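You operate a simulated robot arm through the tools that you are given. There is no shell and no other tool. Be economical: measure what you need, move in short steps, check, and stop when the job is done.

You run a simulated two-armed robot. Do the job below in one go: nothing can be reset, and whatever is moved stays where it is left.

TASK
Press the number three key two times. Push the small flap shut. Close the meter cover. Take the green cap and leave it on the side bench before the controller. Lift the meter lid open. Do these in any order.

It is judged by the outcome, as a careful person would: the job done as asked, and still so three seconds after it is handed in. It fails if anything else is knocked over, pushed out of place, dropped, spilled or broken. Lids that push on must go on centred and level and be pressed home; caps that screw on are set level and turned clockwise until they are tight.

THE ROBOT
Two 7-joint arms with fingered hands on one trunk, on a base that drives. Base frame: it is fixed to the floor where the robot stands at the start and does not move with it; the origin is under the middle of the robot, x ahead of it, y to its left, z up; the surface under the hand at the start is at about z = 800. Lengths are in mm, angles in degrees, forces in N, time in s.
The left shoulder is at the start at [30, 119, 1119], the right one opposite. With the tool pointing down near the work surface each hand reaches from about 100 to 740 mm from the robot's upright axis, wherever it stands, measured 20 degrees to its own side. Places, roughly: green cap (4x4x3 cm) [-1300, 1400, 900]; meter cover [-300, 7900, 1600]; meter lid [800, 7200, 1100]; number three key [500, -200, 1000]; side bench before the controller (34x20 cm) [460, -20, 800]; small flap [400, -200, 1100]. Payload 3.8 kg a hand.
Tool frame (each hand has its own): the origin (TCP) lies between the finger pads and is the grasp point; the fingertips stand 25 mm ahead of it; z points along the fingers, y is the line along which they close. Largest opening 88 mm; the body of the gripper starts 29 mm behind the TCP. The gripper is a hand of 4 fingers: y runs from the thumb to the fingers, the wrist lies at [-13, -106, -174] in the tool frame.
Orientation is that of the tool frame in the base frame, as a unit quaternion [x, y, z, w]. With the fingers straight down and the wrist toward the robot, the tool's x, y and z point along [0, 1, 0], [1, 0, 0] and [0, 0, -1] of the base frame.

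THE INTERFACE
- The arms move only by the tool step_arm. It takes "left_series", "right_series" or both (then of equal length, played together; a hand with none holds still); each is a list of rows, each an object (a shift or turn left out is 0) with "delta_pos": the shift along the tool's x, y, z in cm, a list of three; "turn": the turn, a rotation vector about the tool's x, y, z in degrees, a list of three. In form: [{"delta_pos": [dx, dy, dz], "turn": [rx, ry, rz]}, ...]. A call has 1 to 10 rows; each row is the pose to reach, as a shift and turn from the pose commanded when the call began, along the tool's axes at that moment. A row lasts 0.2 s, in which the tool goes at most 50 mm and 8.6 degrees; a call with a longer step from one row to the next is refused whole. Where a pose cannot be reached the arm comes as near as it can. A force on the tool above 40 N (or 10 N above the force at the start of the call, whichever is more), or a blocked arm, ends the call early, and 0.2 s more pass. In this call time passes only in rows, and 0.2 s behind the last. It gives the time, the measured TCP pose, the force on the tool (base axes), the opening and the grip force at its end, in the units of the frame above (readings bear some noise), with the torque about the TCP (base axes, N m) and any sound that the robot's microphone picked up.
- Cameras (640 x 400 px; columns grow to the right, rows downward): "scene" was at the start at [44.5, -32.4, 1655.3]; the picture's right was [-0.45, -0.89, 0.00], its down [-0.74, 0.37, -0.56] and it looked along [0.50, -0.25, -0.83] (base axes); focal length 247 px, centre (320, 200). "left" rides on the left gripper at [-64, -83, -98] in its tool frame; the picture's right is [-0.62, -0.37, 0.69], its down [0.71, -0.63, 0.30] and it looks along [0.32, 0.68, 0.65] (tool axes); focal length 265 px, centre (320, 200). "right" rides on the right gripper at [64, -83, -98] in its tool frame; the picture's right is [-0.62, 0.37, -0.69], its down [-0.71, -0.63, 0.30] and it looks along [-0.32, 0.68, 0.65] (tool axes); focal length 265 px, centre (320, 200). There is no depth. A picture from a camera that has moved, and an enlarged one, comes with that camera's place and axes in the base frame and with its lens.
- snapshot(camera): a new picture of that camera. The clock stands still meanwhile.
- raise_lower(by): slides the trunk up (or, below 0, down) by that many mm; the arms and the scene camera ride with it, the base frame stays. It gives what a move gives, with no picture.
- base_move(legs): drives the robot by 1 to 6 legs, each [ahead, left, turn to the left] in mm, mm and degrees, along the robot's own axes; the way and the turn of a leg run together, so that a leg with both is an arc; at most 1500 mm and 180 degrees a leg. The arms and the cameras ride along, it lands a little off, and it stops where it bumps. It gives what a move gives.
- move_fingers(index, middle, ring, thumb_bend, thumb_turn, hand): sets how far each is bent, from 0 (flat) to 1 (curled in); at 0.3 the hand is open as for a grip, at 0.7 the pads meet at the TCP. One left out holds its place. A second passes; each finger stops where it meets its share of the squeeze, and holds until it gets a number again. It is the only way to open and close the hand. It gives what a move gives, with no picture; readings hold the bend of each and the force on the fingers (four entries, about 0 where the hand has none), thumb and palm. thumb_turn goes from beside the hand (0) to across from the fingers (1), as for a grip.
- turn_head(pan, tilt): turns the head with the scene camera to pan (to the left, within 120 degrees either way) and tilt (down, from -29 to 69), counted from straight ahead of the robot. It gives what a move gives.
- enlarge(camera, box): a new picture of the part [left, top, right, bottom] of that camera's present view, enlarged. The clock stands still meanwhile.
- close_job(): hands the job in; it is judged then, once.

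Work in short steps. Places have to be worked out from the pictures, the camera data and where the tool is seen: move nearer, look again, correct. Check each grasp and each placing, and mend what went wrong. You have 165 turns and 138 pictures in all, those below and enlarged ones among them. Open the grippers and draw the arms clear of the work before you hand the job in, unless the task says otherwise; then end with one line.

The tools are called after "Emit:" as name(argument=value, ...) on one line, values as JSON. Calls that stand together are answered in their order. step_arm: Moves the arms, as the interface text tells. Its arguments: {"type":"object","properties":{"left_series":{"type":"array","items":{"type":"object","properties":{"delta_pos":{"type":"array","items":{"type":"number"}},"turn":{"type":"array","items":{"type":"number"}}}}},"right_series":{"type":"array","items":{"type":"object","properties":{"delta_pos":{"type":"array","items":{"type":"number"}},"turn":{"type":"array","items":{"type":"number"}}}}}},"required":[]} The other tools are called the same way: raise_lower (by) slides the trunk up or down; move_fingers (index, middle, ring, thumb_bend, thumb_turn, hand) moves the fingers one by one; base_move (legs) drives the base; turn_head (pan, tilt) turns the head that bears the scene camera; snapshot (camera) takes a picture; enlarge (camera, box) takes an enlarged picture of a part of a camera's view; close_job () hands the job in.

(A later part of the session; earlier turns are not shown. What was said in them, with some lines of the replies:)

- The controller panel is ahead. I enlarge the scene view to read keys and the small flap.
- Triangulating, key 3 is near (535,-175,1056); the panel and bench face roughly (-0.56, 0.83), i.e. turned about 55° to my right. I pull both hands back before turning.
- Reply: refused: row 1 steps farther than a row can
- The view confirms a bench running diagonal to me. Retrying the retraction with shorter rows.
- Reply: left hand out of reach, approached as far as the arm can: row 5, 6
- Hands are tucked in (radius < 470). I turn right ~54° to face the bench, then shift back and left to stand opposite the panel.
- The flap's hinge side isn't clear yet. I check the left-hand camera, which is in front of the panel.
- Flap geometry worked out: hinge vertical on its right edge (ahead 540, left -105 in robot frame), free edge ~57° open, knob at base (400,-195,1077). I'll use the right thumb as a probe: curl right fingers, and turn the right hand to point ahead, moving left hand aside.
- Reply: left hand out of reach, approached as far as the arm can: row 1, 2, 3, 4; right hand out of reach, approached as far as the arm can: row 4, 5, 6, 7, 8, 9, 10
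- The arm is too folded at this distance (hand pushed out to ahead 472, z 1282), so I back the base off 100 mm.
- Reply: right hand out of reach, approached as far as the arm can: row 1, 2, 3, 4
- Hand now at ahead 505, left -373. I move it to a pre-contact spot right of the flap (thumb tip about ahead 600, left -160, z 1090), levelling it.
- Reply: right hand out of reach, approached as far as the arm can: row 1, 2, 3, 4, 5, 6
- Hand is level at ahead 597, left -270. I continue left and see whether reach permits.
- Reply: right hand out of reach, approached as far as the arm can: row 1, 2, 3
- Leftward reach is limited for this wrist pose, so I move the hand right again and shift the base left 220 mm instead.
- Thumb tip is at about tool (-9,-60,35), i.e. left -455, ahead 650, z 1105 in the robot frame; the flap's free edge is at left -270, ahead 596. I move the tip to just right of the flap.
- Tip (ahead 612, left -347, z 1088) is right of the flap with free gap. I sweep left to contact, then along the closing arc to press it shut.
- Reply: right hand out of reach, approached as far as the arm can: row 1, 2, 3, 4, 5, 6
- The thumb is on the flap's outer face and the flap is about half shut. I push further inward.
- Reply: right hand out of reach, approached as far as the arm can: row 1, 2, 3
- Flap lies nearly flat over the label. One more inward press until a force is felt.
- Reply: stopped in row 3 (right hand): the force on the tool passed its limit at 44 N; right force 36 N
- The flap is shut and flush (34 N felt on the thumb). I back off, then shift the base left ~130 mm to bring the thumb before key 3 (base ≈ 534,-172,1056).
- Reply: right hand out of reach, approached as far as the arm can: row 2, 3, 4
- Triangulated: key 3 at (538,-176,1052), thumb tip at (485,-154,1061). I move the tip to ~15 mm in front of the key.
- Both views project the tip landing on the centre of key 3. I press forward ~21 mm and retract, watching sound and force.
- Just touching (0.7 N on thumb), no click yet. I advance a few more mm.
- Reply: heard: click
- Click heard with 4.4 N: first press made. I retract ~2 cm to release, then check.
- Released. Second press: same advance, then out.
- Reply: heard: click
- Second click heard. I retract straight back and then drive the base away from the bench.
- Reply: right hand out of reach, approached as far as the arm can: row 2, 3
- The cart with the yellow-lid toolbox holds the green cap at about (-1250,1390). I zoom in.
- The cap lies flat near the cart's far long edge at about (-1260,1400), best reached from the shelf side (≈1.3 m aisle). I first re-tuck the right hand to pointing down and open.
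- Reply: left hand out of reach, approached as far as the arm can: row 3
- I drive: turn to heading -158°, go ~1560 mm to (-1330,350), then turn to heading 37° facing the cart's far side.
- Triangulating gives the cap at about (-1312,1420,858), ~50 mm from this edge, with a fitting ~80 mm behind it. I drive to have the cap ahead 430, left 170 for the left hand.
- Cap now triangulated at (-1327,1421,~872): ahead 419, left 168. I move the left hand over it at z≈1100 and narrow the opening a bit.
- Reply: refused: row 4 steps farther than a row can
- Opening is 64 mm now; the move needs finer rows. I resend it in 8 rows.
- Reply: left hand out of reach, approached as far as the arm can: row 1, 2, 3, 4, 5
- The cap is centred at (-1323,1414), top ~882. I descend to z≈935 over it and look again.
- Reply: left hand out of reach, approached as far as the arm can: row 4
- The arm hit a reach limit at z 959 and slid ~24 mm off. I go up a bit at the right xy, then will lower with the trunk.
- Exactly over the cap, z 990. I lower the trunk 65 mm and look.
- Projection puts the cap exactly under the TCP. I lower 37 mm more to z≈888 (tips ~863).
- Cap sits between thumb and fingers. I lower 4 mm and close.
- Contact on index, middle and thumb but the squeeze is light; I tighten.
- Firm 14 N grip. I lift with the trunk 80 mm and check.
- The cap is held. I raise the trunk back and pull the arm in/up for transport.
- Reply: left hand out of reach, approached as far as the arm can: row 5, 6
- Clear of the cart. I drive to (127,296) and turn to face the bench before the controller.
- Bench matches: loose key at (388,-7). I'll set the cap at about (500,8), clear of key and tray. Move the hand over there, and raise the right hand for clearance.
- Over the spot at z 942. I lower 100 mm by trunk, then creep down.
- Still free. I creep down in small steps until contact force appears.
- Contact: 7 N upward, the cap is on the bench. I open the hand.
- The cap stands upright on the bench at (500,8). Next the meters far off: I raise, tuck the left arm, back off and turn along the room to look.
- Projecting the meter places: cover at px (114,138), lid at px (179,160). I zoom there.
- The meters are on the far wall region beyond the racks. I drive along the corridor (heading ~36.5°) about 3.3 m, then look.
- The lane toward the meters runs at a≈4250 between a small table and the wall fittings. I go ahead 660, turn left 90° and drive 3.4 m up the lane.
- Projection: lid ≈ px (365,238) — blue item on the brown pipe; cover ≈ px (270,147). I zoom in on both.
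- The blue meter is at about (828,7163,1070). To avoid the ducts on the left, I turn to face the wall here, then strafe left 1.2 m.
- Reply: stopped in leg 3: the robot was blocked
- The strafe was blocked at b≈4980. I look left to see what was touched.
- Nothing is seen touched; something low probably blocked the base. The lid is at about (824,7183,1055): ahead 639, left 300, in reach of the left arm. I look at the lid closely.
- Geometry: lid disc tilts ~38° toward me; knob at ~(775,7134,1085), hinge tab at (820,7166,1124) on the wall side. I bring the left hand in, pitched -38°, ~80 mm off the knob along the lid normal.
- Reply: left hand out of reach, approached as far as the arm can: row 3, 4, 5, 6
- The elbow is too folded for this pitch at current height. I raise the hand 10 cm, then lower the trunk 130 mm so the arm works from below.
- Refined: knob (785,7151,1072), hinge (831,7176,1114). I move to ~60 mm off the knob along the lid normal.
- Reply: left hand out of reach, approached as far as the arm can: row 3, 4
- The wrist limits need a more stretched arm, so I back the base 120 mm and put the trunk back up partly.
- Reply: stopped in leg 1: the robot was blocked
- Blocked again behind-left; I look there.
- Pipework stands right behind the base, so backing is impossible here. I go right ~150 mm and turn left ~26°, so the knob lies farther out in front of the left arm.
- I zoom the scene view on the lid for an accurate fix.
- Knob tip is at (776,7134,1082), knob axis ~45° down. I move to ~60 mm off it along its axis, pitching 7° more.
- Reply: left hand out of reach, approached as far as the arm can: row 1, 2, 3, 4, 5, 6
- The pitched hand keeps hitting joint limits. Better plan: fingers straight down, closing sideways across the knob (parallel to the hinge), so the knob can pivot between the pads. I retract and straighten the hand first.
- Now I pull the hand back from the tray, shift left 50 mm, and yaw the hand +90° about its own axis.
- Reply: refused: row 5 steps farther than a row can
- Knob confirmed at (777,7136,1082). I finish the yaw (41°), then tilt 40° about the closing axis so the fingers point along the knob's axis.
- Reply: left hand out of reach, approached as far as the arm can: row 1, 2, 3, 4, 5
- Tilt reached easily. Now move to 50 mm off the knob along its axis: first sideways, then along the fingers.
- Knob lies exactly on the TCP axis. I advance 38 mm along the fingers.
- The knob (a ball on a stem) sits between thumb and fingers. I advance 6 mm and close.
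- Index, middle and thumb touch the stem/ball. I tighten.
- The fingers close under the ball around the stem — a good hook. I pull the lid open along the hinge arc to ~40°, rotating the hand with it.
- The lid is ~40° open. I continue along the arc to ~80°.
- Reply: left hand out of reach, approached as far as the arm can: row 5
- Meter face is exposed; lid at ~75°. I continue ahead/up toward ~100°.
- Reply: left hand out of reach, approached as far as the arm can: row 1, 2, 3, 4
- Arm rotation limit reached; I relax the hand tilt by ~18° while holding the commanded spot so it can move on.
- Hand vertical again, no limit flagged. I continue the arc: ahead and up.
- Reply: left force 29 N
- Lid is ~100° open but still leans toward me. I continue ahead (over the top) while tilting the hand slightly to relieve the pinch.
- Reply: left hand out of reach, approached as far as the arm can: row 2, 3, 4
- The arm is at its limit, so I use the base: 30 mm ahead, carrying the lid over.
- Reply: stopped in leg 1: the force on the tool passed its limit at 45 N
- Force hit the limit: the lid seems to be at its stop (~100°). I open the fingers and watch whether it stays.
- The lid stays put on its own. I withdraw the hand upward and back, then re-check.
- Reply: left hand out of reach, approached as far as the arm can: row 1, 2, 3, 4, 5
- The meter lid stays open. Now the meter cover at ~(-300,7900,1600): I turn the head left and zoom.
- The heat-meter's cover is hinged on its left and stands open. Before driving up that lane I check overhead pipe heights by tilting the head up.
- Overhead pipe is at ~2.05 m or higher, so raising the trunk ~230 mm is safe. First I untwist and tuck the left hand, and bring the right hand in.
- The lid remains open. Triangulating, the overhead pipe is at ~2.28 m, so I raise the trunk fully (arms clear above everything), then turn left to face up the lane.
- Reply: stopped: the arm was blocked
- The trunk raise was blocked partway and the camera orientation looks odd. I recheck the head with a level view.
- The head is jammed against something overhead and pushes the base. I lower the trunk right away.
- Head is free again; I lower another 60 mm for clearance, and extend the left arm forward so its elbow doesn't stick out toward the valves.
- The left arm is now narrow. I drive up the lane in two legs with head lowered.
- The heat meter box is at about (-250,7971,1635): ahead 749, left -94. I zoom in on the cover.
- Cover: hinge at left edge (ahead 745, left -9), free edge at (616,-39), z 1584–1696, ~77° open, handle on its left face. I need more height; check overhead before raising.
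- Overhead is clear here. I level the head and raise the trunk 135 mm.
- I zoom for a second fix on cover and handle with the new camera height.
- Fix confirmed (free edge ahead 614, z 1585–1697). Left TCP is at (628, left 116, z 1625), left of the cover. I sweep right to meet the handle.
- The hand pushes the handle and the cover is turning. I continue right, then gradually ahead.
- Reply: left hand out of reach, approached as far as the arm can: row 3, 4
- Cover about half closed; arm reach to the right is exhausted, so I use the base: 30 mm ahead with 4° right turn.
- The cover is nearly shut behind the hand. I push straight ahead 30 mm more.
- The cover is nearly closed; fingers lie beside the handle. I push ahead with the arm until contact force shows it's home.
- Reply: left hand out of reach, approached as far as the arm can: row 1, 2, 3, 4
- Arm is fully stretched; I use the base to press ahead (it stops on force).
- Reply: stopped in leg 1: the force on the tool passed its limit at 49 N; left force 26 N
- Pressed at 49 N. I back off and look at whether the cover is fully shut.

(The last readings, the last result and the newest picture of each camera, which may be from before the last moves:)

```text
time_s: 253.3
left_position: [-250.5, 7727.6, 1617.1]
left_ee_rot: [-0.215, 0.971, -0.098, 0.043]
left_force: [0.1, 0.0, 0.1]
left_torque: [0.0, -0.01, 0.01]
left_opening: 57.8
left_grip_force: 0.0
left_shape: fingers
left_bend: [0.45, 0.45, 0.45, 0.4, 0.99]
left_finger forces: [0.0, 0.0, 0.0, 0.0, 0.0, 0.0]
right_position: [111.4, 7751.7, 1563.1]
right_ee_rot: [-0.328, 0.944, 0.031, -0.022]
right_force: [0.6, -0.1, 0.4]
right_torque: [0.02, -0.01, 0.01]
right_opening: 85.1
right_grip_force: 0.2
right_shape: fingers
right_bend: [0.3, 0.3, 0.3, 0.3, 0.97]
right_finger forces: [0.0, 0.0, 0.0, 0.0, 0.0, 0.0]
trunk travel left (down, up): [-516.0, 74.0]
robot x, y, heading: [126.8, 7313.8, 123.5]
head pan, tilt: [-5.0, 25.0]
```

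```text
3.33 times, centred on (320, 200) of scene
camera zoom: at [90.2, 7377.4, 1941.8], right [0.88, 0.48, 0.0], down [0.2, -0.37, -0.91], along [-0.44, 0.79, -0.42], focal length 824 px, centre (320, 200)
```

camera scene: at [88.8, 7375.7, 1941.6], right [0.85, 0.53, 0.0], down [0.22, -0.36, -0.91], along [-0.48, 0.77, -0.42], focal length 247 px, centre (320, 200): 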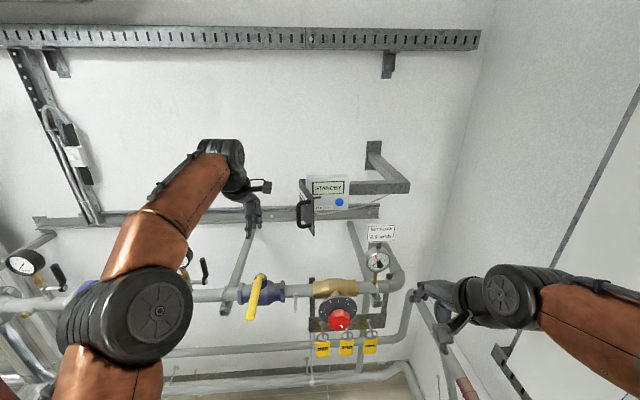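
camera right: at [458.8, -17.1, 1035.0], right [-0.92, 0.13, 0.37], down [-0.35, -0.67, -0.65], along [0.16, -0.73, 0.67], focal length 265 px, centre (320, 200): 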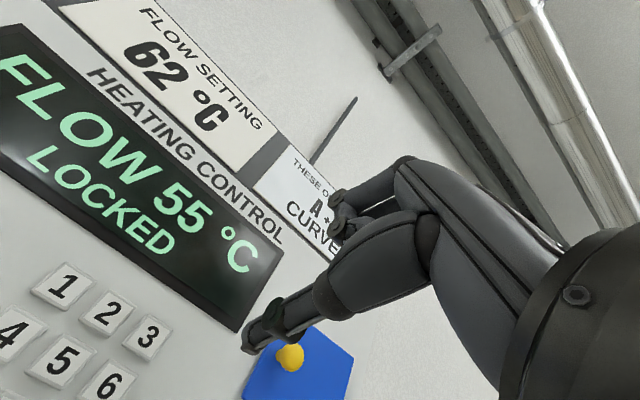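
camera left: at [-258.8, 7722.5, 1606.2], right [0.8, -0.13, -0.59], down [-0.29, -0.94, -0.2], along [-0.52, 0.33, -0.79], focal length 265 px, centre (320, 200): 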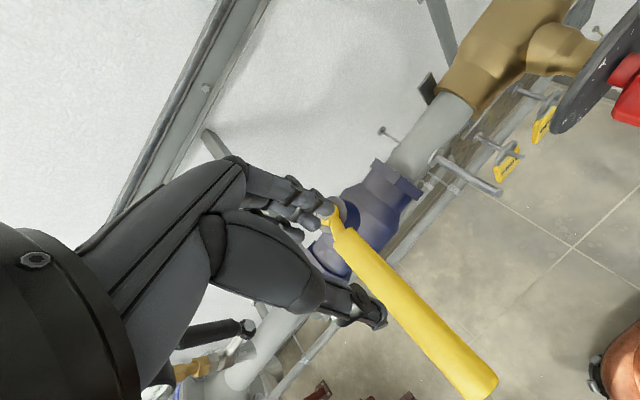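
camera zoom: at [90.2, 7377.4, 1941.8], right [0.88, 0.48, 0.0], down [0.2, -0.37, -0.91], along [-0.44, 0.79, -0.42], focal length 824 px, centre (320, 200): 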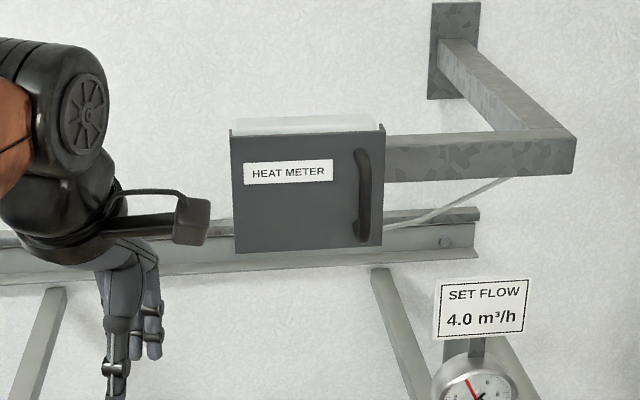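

The cover is closed flush. I check that the water-meter lid is still open (behind right).

Emit:
turn_head(pan=-118, tilt=30)

Emit:
snapshot(camera="scene")

```text
time_s: 255.2
left_position: [-249.1, 7729.9, 1617.3]
left_ee_rot: [-0.215, 0.971, -0.099, 0.044]
left_force: [0.9, 0.6, 0.0]
left_torque: [-0.02, -0.03, 0.02]
left_opening: 57.5
left_grip_force: 0.0
left_shape: fingers
left_bend: [0.45, 0.45, 0.45, 0.4, 0.99]
left_finger forces: [0.1, 0.0, 0.0, 0.0, 0.1, 0.0]
right_position: [111.9, 7752.7, 1562.8]
right_ee_rot: [-0.328, 0.944, 0.03, -0.022]
right_force: [0.5, 0.0, 0.4]
right_torque: [0.03, 0.0, -0.01]
right_opening: 84.8
right_grip_force: 0.1
right_shape: fingers
right_bend: [0.3, 0.3, 0.3, 0.3, 0.97]
right_finger forces: [0.0, 0.0, 0.0, 0.0, 0.1, 0.1]
trunk travel left (down, up): [-516.0, 74.0]
robot x, y, heading: [122.7, 7311.8, 124.0]
head pan, tilt: [-118.0, 30.0]
```

```text
22 pictures are left
camera scene: at [226.1, 7307.6, 1933.8], right [0.1, -0.99, 0.0], down [-0.5, -0.05, -0.87], along [0.86, 0.09, -0.5], focal length 247 px, centre (320, 200)
```

scene: 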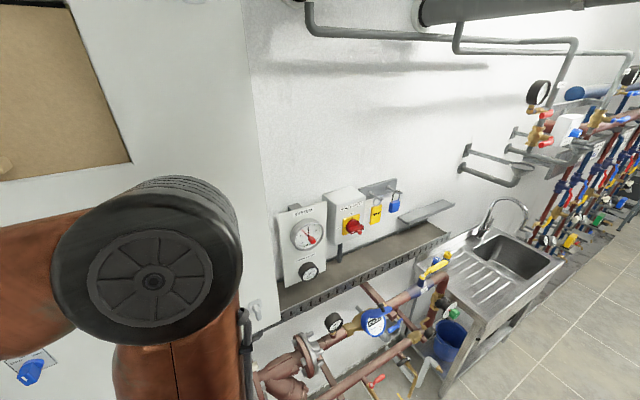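

Emit:
enlarge(camera="scene", box=[310, 270, 450, 370])

```text
4.00 times, centred on (380, 320) of scene
camera zoom: at [226.1, 7307.6, 1933.8], right [0.1, -0.99, 0.0], down [-0.5, -0.05, -0.87], along [0.86, 0.09, -0.5], focal length 989 px, centre (80, -280)
```

zoom: 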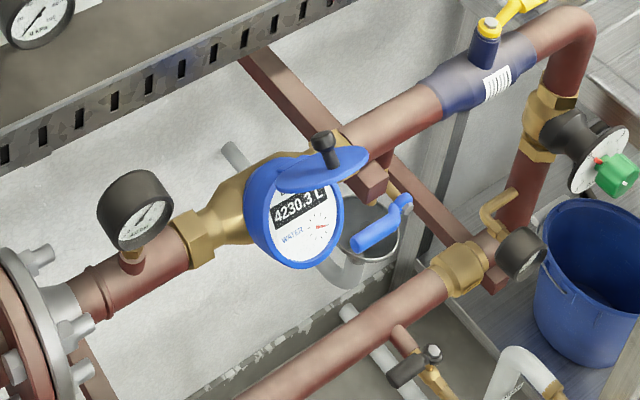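

The lid is open at ~80°; I want it well open, so I'll give it a further push toward the wall. I lower the trunk for the pipe and reverse down the lane.

Emit:
raise_lower(by=-140)

Emit:
base_move(legs=[[0, 0, 2.7], [-430, 0, 0], [-430, 0, 0]])

Emit:
step_arm(left_series=[{"delta_pos": [1, -4, 0]}, {"delta_pos": [3, -8, 0]}, {"delta_pos": [5, -12, 0]}])

```text
time_s: 256.9
left_position: [-249.1, 7729.8, 1477.4]
left_ee_rot: [-0.215, 0.971, -0.098, 0.043]
left_force: [0.2, -0.9, -0.3]
left_torque: [-0.01, 0.01, 0.02]
left_opening: 57.8
left_grip_force: 0.1
left_shape: fingers
left_bend: [0.45, 0.45, 0.45, 0.4, 0.99]
left_finger forces: [0.0, 0.1, 0.0, 0.1, 0.0, 0.1]
right_position: [113.4, 7752.2, 1423.6]
right_ee_rot: [-0.328, 0.944, 0.031, -0.023]
right_force: [-0.5, -0.3, -0.8]
right_torque: [-0.01, -0.01, 0.04]
right_opening: 84.9
right_grip_force: 0.1
right_shape: fingers
right_bend: [0.3, 0.3, 0.3, 0.3, 0.97]
right_finger forces: [0.0, 0.0, 0.0, 0.0, 0.2, 0.0]
trunk travel left (down, up): [-376.0, 214.0]
robot x, y, heading: [123.8, 7313.0, 124.0]
head pan, tilt: [-118.0, 30.0]
```

```text
time_s: 262.1
left_position: [237.8, 7028.1, 1476.3]
left_ee_rot: [-0.242, 0.964, -0.098, 0.045]
left_force: [-0.1, 0.2, -0.1]
left_torque: [0.0, 0.03, -0.01]
left_opening: 57.8
left_grip_force: 0.0
left_shape: fingers
left_bend: [0.45, 0.45, 0.45, 0.4, 0.99]
left_finger forces: [0.0, 0.1, 0.0, 0.0, 0.0, 0.1]
right_position: [597.7, 7071.8, 1423.6]
right_ee_rot: [-0.355, 0.934, 0.029, -0.023]
right_force: [0.8, 0.3, 0.4]
right_torque: [-0.05, -0.01, 0.03]
right_opening: 85.4
right_grip_force: 0.1
right_shape: fingers
right_bend: [0.3, 0.3, 0.3, 0.3, 0.97]
right_finger forces: [0.0, 0.1, 0.0, 0.0, 0.0, 0.0]
trunk travel left (down, up): [-376.0, 214.0]
robot x, y, heading: [636.0, 6637.9, 127.0]
head pan, tilt: [-118.0, 30.0]
```

```text
time_s: 262.9
left_position: [244.6, 6899.7, 1499.5]
left_ee_rot: [-0.241, 0.965, -0.096, 0.045]
left_force: [-0.1, -0.3, 0.1]
left_torque: [0.04, 0.01, 0.04]
left_opening: 57.8
left_grip_force: 0.0
left_shape: fingers
left_bend: [0.45, 0.45, 0.45, 0.4, 0.99]
left_finger forces: [0.1, 0.0, 0.1, 0.1, 0.1, 0.1]
right_position: [597.8, 7071.0, 1423.7]
right_ee_rot: [-0.355, 0.934, 0.03, -0.023]
right_force: [0.3, -1.0, 0.5]
right_torque: [0.01, 0.0, 0.01]
right_opening: 85.2
right_grip_force: 0.1
right_shape: fingers
right_bend: [0.3, 0.3, 0.3, 0.3, 0.97]
right_finger forces: [0.0, 0.0, 0.0, 0.0, 0.1, 0.0]
trunk travel left (down, up): [-376.0, 214.0]
robot x, y, heading: [633.6, 6634.9, 127.2]
head pan, tilt: [-118.0, 30.0]
```

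Now turn right 90° to face the wall and back 60 mm; then look at the lid.

Emit:
base_move(legs=[[0, 0, -90.2], [-50, 0, 0]])

Emit:
turn_head(pan=25, tilt=45)

Emit:
snapshot(camera="scene")

```text
time_s: 267.7
left_position: [878.4, 6985.8, 1499.3]
left_ee_rot: [0.528, 0.842, -0.101, -0.039]
left_force: [0.0, 0.6, 0.5]
left_torque: [-0.01, -0.02, -0.02]
left_opening: 57.6
left_grip_force: 0.1
left_shape: fingers
left_bend: [0.45, 0.45, 0.45, 0.4, 0.99]
left_finger forces: [0.1, 0.0, 0.0, 0.0, 0.0, 0.0]
right_position: [1034.5, 6626.2, 1422.6]
right_ee_rot: [0.429, 0.902, 0.036, 0.004]
right_force: [0.4, -0.7, 0.4]
right_torque: [0.03, 0.02, 0.03]
right_opening: 84.8
right_grip_force: 0.0
right_shape: fingers
right_bend: [0.3, 0.3, 0.3, 0.3, 0.97]
right_finger forces: [0.1, 0.0, 0.0, 0.0, 0.1, 0.0]
trunk travel left (down, up): [-376.0, 214.0]
robot x, y, heading: [588.5, 6609.8, 34.9]
head pan, tilt: [-118.0, 30.0]
```

```text
time_s: 270.0
left_position: [875.7, 6984.4, 1499.7]
left_ee_rot: [0.529, 0.842, -0.1, -0.038]
left_force: [-0.1, 0.7, 0.7]
left_torque: [0.03, 0.01, 0.03]
left_opening: 58.1
left_grip_force: 0.0
left_shape: fingers
left_bend: [0.45, 0.45, 0.45, 0.4, 0.99]
left_finger forces: [0.1, 0.0, 0.0, 0.0, 0.0, 0.1]
right_position: [1032.2, 6624.8, 1422.9]
right_ee_rot: [0.429, 0.903, 0.037, 0.005]
right_force: [0.3, 0.0, -0.5]
right_torque: [0.03, 0.0, -0.01]
right_opening: 85.0
right_grip_force: 0.0
right_shape: fingers
right_bend: [0.3, 0.3, 0.3, 0.3, 0.97]
right_finger forces: [0.0, 0.0, 0.0, 0.1, 0.1, 0.0]
trunk travel left (down, up): [-376.0, 214.0]
robot x, y, heading: [595.8, 6608.0, 35.0]
head pan, tilt: [25.0, 45.0]
```

```text
20 pictures are left
camera scene: at [618.8, 6665.6, 1771.2], right [0.86, -0.51, 0.0], down [-0.36, -0.61, -0.71], along [0.36, 0.61, -0.71], focal length 247 px, centre (320, 200)
```

scene: 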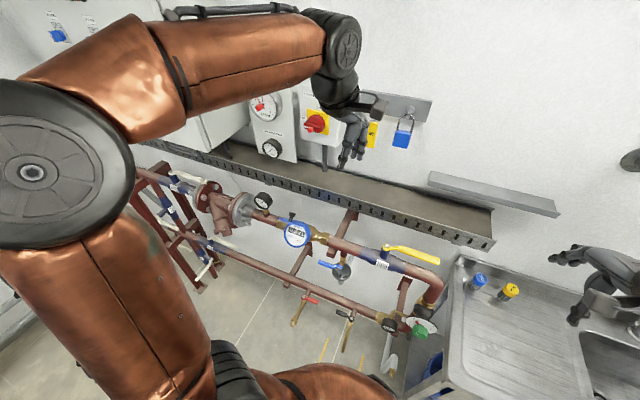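

I lower the trunk 160 mm, then move the left hand in front of the lid's free edge (≈(775,7138,1167)).

Emit:
raise_lower(by=-160)

Emit:
step_arm(left_series=[{"delta_pos": [2.5, -1.5, 0]}, {"delta_pos": [5, -3, 0]}, {"delta_pos": [7.5, -4.5, 1]}, {"delta_pos": [10, -5.5, 3]}, {"delta_pos": [13, -6, 5]}, {"delta_pos": [15.5, -6, 8]}, {"delta_pos": [17, -5, 11]}])

Emit:
enlarge(camera="scene", box=[220, 130, 380, 270])

```text
time_s: 271.8
left_position: [876.0, 6983.4, 1340.9]
left_ee_rot: [0.529, 0.842, -0.1, -0.039]
left_force: [-0.3, 0.5, 0.6]
left_torque: [-0.03, -0.01, -0.03]
left_opening: 57.6
left_grip_force: 0.0
left_shape: fingers
left_bend: [0.45, 0.45, 0.45, 0.4, 0.99]
left_finger forces: [0.0, 0.0, 0.1, 0.0, 0.0, 0.0]
right_position: [1032.5, 6625.5, 1264.0]
right_ee_rot: [0.429, 0.902, 0.036, 0.004]
right_force: [-0.3, 0.1, 0.1]
right_torque: [-0.01, 0.03, 0.01]
right_opening: 85.1
right_grip_force: 0.0
right_shape: fingers
right_bend: [0.3, 0.3, 0.3, 0.3, 0.97]
right_finger forces: [0.1, 0.0, 0.0, 0.0, 0.0, 0.0]
trunk travel left (down, up): [-216.0, 374.0]
robot x, y, heading: [590.0, 6607.0, 34.8]
head pan, tilt: [25.0, 45.0]
```

```text
time_s: 273.4
left_position: [739.0, 7103.1, 1237.0]
left_ee_rot: [0.529, 0.842, -0.101, -0.039]
left_force: [-0.3, -0.6, 0.4]
left_torque: [-0.04, -0.02, 0.0]
left_opening: 57.7
left_grip_force: 0.1
left_shape: fingers
left_bend: [0.45, 0.45, 0.45, 0.4, 0.99]
left_finger forces: [0.1, 0.1, 0.0, 0.0, 0.0, 0.0]
right_position: [1031.2, 6625.0, 1264.0]
right_ee_rot: [0.43, 0.902, 0.036, 0.005]
right_force: [0.6, 0.1, -0.8]
right_torque: [0.0, -0.02, -0.03]
right_opening: 85.0
right_grip_force: 0.0
right_shape: fingers
right_bend: [0.3, 0.3, 0.3, 0.3, 0.97]
right_finger forces: [0.1, 0.1, 0.0, 0.0, 0.0, 0.0]
trunk travel left (down, up): [-216.0, 374.0]
robot x, y, heading: [591.7, 6607.2, 34.7]
head pan, tilt: [25.0, 45.0]
```

```text
2.86 times, centred on (300, 200) of scene
camera zoom: at [619.4, 6666.5, 1611.1], right [0.86, -0.5, 0.0], down [-0.36, -0.61, -0.71], along [0.36, 0.61, -0.71], focal length 706 px, centre (377, 200)
```

zoom: 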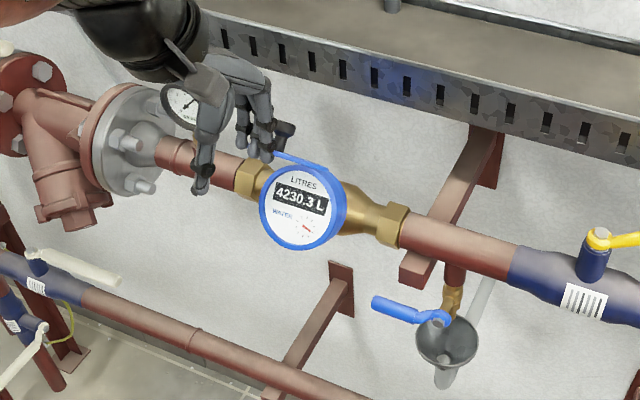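

Fingers are just in front/above the lid edge. I back 3 cm, go down 6 cm in front of it.

Emit:
step_arm(left_series=[{"delta_pos": [-1, -3, 0]}, {"delta_pos": [-2, -3.5, 2.5]}, {"delta_pos": [-2, -3.5, 5]}, {"delta_pos": [-2, -3.5, 6.5]}])

Emit:
enlarge(camera="scene", box=[220, 130, 380, 270])

Emit:
snapshot(camera="left")

```text
time_s: 274.4
left_position: [705.8, 7062.0, 1179.6]
left_ee_rot: [0.528, 0.842, -0.1, -0.039]
left_force: [-0.5, -0.1, 0.8]
left_torque: [-0.01, 0.0, 0.01]
left_opening: 57.9
left_grip_force: 0.1
left_shape: fingers
left_bend: [0.45, 0.45, 0.45, 0.4, 0.99]
left_finger forces: [0.0, 0.0, 0.0, 0.1, 0.0, 0.0]
right_position: [1032.3, 6625.1, 1262.2]
right_ee_rot: [0.428, 0.903, 0.036, 0.005]
right_force: [0.1, 0.0, 0.5]
right_torque: [0.02, -0.01, 0.03]
right_opening: 85.0
right_grip_force: 0.0
right_shape: fingers
right_bend: [0.3, 0.3, 0.3, 0.3, 0.97]
right_finger forces: [0.1, 0.0, 0.0, 0.0, 0.0, 0.0]
trunk travel left (down, up): [-216.0, 374.0]
robot x, y, heading: [594.6, 6607.7, 34.6]
head pan, tilt: [25.0, 45.0]
```

```text
2.86 times, centred on (300, 200) of scene
camera zoom: at [618.9, 6665.9, 1611.2], right [0.86, -0.5, 0.0], down [-0.36, -0.61, -0.71], along [0.36, 0.61, -0.71], focal length 706 px, centre (377, 200)
```

zoom: 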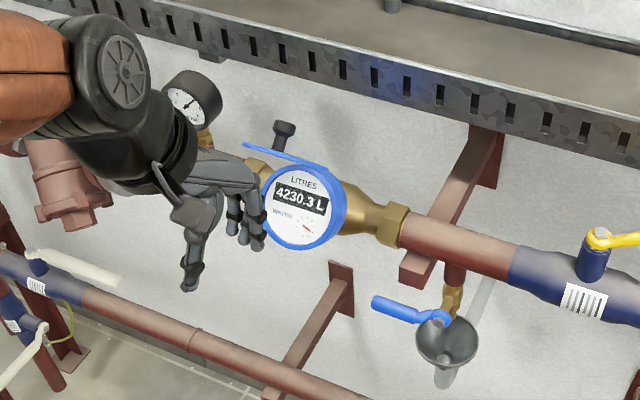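

```text
17 pictures are left
camera left: at [676.2, 6981.9, 1296.8], right [-0.17, -0.8, -0.57], down [-0.92, 0.34, -0.19], along [0.35, 0.5, -0.8], focal length 265 px, centre (320, 200)
```

left: 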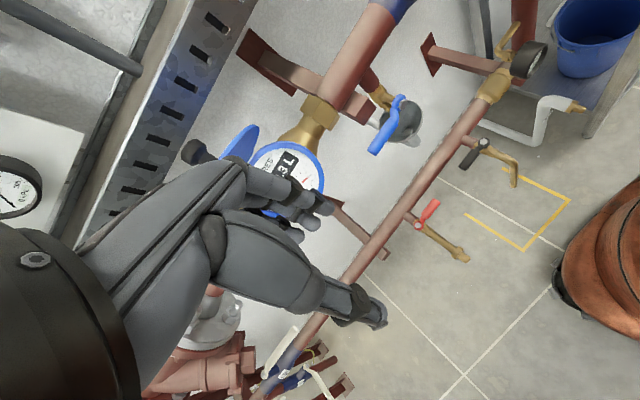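

From this view the lid is ~90° open with its free edge at ~(f 4873, z 1183). I push gently ahead ~8 cm to see if it opens further or is at its stop.

Emit:
step_arm(left_series=[{"delta_pos": [0.3, 2, 0]}, {"delta_pos": [0.6, 4, 0]}, {"delta_pos": [0.9, 5.5, 0]}, {"delta_pos": [1.2, 6.8, -0.2]}, {"delta_pos": [1.4, 8.0, -0.4]}])

Emit:
enlarge(camera="scene", box=[220, 130, 380, 270])

```text
time_s: 275.4
left_position: [749.0, 7095.1, 1162.4]
left_ee_rot: [0.528, 0.841, -0.113, -0.041]
left_force: [-27.3, -24.1, 3.9]
left_torque: [0.76, -0.83, 0.26]
left_opening: 57.9
left_grip_force: 17.7
left_shape: fingers
left_bend: [0.45, 0.49, 0.5, 0.4, 0.99]
left_finger forces: [0.0, 16.9, 18.7, 0.0, 0.0, 0.0]
right_position: [1027.1, 6624.1, 1264.9]
right_ee_rot: [0.428, 0.903, 0.037, 0.005]
right_force: [0.2, 0.6, -0.4]
right_torque: [0.0, 0.02, -0.02]
right_opening: 85.0
right_grip_force: 0.1
right_shape: fingers
right_bend: [0.3, 0.3, 0.3, 0.3, 0.97]
right_finger forces: [0.0, 0.0, 0.1, 0.0, 0.0, 0.0]
trunk travel left (down, up): [-216.0, 374.0]
robot x, y, heading: [592.3, 6605.2, 34.8]
head pan, tilt: [25.0, 45.0]
stopped in row 5 (left hand): the force on the tool passed its limit at 45 N (the readings are from after the stop); the commanded pose is now the measured one
```

```text
2.86 times, centred on (300, 200) of scene
camera zoom: at [614.0, 6662.0, 1611.4], right [0.86, -0.5, 0.0], down [-0.35, -0.61, -0.71], along [0.36, 0.61, -0.71], focal length 706 px, centre (377, 200)
```

zoom: 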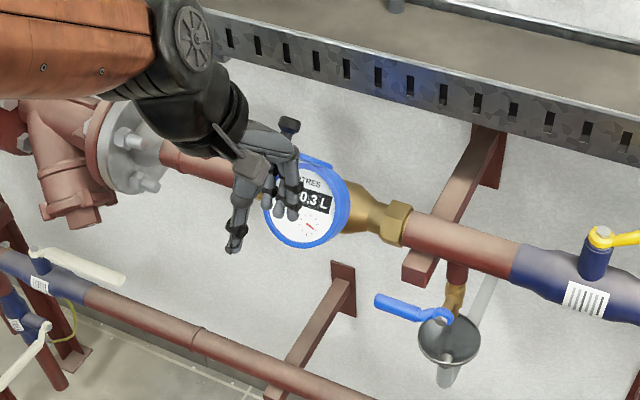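

Lid resists at 36 N: it is at its stop (~90°), fully open. I back off carefully and verify it remains.

Emit:
step_arm(left_series=[{"delta_pos": [0, -3, 0]}, {"delta_pos": [0, -6, 0]}, {"delta_pos": [0, -8, -3]}, {"delta_pos": [0, -9, -7]}, {"delta_pos": [0, -9, -11]}, {"delta_pos": [-2, -9, -14]}])

Emit:
enlarge(camera="scene", box=[220, 130, 380, 270])

```text
time_s: 276.9
left_position: [711.4, 7062.6, 1320.9]
left_ee_rot: [0.528, 0.842, -0.107, -0.04]
left_force: [0.2, -0.8, 0.2]
left_torque: [0.04, -0.01, 0.0]
left_opening: 57.8
left_grip_force: 0.0
left_shape: fingers
left_bend: [0.45, 0.45, 0.45, 0.4, 0.99]
left_finger forces: [0.0, 0.0, 0.0, 0.0, 0.0, 0.0]
right_position: [1031.6, 6624.5, 1263.8]
right_ee_rot: [0.428, 0.903, 0.036, 0.004]
right_force: [0.3, -0.8, -0.3]
right_torque: [0.0, 0.0, 0.0]
right_opening: 85.2
right_grip_force: 0.0
right_shape: fingers
right_bend: [0.3, 0.3, 0.3, 0.3, 0.97]
right_finger forces: [0.0, 0.1, 0.0, 0.1, 0.1, 0.1]
trunk travel left (down, up): [-216.0, 374.0]
robot x, y, heading: [591.6, 6608.4, 34.8]
head pan, tilt: [25.0, 45.0]
```

```text
2.86 times, centred on (300, 200) of scene
camera zoom: at [618.2, 6664.4, 1611.2], right [0.86, -0.5, 0.0], down [-0.36, -0.61, -0.71], along [0.36, 0.61, -0.71], focal length 706 px, centre (377, 200)
```

zoom: 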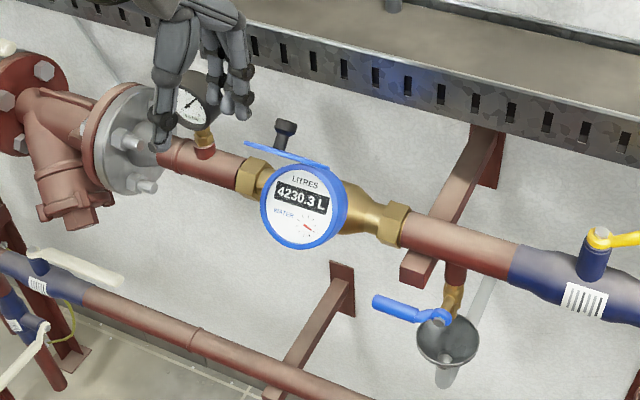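

The lid stays open at its stop. I open the left hand fully, draw it a little back, and hand in.

Emit:
move_fingers(hand="left", index=0.3, middle=0.3, ring=0.3, thumb_bend=0.3)

Emit:
step_arm(left_series=[{"delta_pos": [-2, 0, -3]}, {"delta_pos": [-4, 0, -6]}])

Emit:
enlarge(camera="scene", box=[220, 130, 380, 270])

```text
time_s: 277.9
left_position: [710.9, 7064.7, 1319.8]
left_ee_rot: [0.528, 0.842, -0.108, -0.04]
left_force: [0.3, 0.2, 0.7]
left_torque: [-0.02, -0.03, 0.01]
left_opening: 84.3
left_grip_force: 0.1
left_shape: fingers
left_bend: [0.3, 0.3, 0.3, 0.3, 0.98]
left_finger forces: [0.0, 0.0, 0.1, 0.0, 0.1, 0.1]
right_position: [1030.0, 6624.6, 1263.7]
right_ee_rot: [0.428, 0.903, 0.037, 0.004]
right_force: [-0.8, -0.5, 0.4]
right_torque: [0.02, 0.04, -0.01]
right_opening: 85.1
right_grip_force: 0.0
right_shape: fingers
right_bend: [0.3, 0.3, 0.3, 0.3, 0.97]
right_finger forces: [0.0, 0.0, 0.0, 0.0, 0.0, 0.0]
trunk travel left (down, up): [-216.0, 374.0]
robot x, y, heading: [590.3, 6604.1, 34.7]
head pan, tilt: [25.0, 45.0]
```

```text
time_s: 278.4
left_position: [740.3, 7034.7, 1381.5]
left_ee_rot: [0.528, 0.841, -0.107, -0.042]
left_force: [0.6, 0.7, -0.5]
left_torque: [0.0, 0.01, 0.03]
left_opening: 84.3
left_grip_force: 0.0
left_shape: fingers
left_bend: [0.3, 0.3, 0.3, 0.3, 0.98]
left_finger forces: [0.0, 0.0, 0.0, 0.0, 0.0, 0.0]
right_position: [1031.2, 6625.1, 1264.0]
right_ee_rot: [0.428, 0.903, 0.037, 0.004]
right_force: [-0.5, 0.1, 0.4]
right_torque: [0.04, 0.0, 0.01]
right_opening: 84.9
right_grip_force: 0.1
right_shape: fingers
right_bend: [0.3, 0.3, 0.3, 0.3, 0.97]
right_finger forces: [0.0, 0.1, 0.1, 0.0, 0.0, 0.1]
trunk travel left (down, up): [-216.0, 374.0]
robot x, y, heading: [591.1, 6608.2, 34.8]
head pan, tilt: [25.0, 45.0]
```

```text
2.86 times, centred on (300, 200) of scene
camera zoom: at [618.4, 6665.0, 1611.2], right [0.86, -0.5, 0.0], down [-0.36, -0.61, -0.71], along [0.36, 0.61, -0.71], focal length 706 px, centre (377, 200)
```

zoom: 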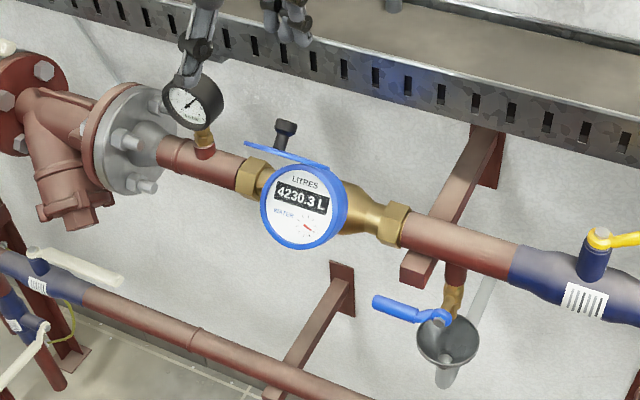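

All parts are done and the arms are clear, so I hand in the job.

Emit:
close_job()

```text
The job is handed in.
```

All five parts of the job are done and it is handed in: key three pressed twice (two clicks heard), small flap shut, green cap upright on the side bench before the controller, water-meter lid open at its stop, and heat-meter cover closed. While I was driving, the base was blocked twice by pipework and the head jammed on something overhead; I saw no damage, but I did not check those spots closely.
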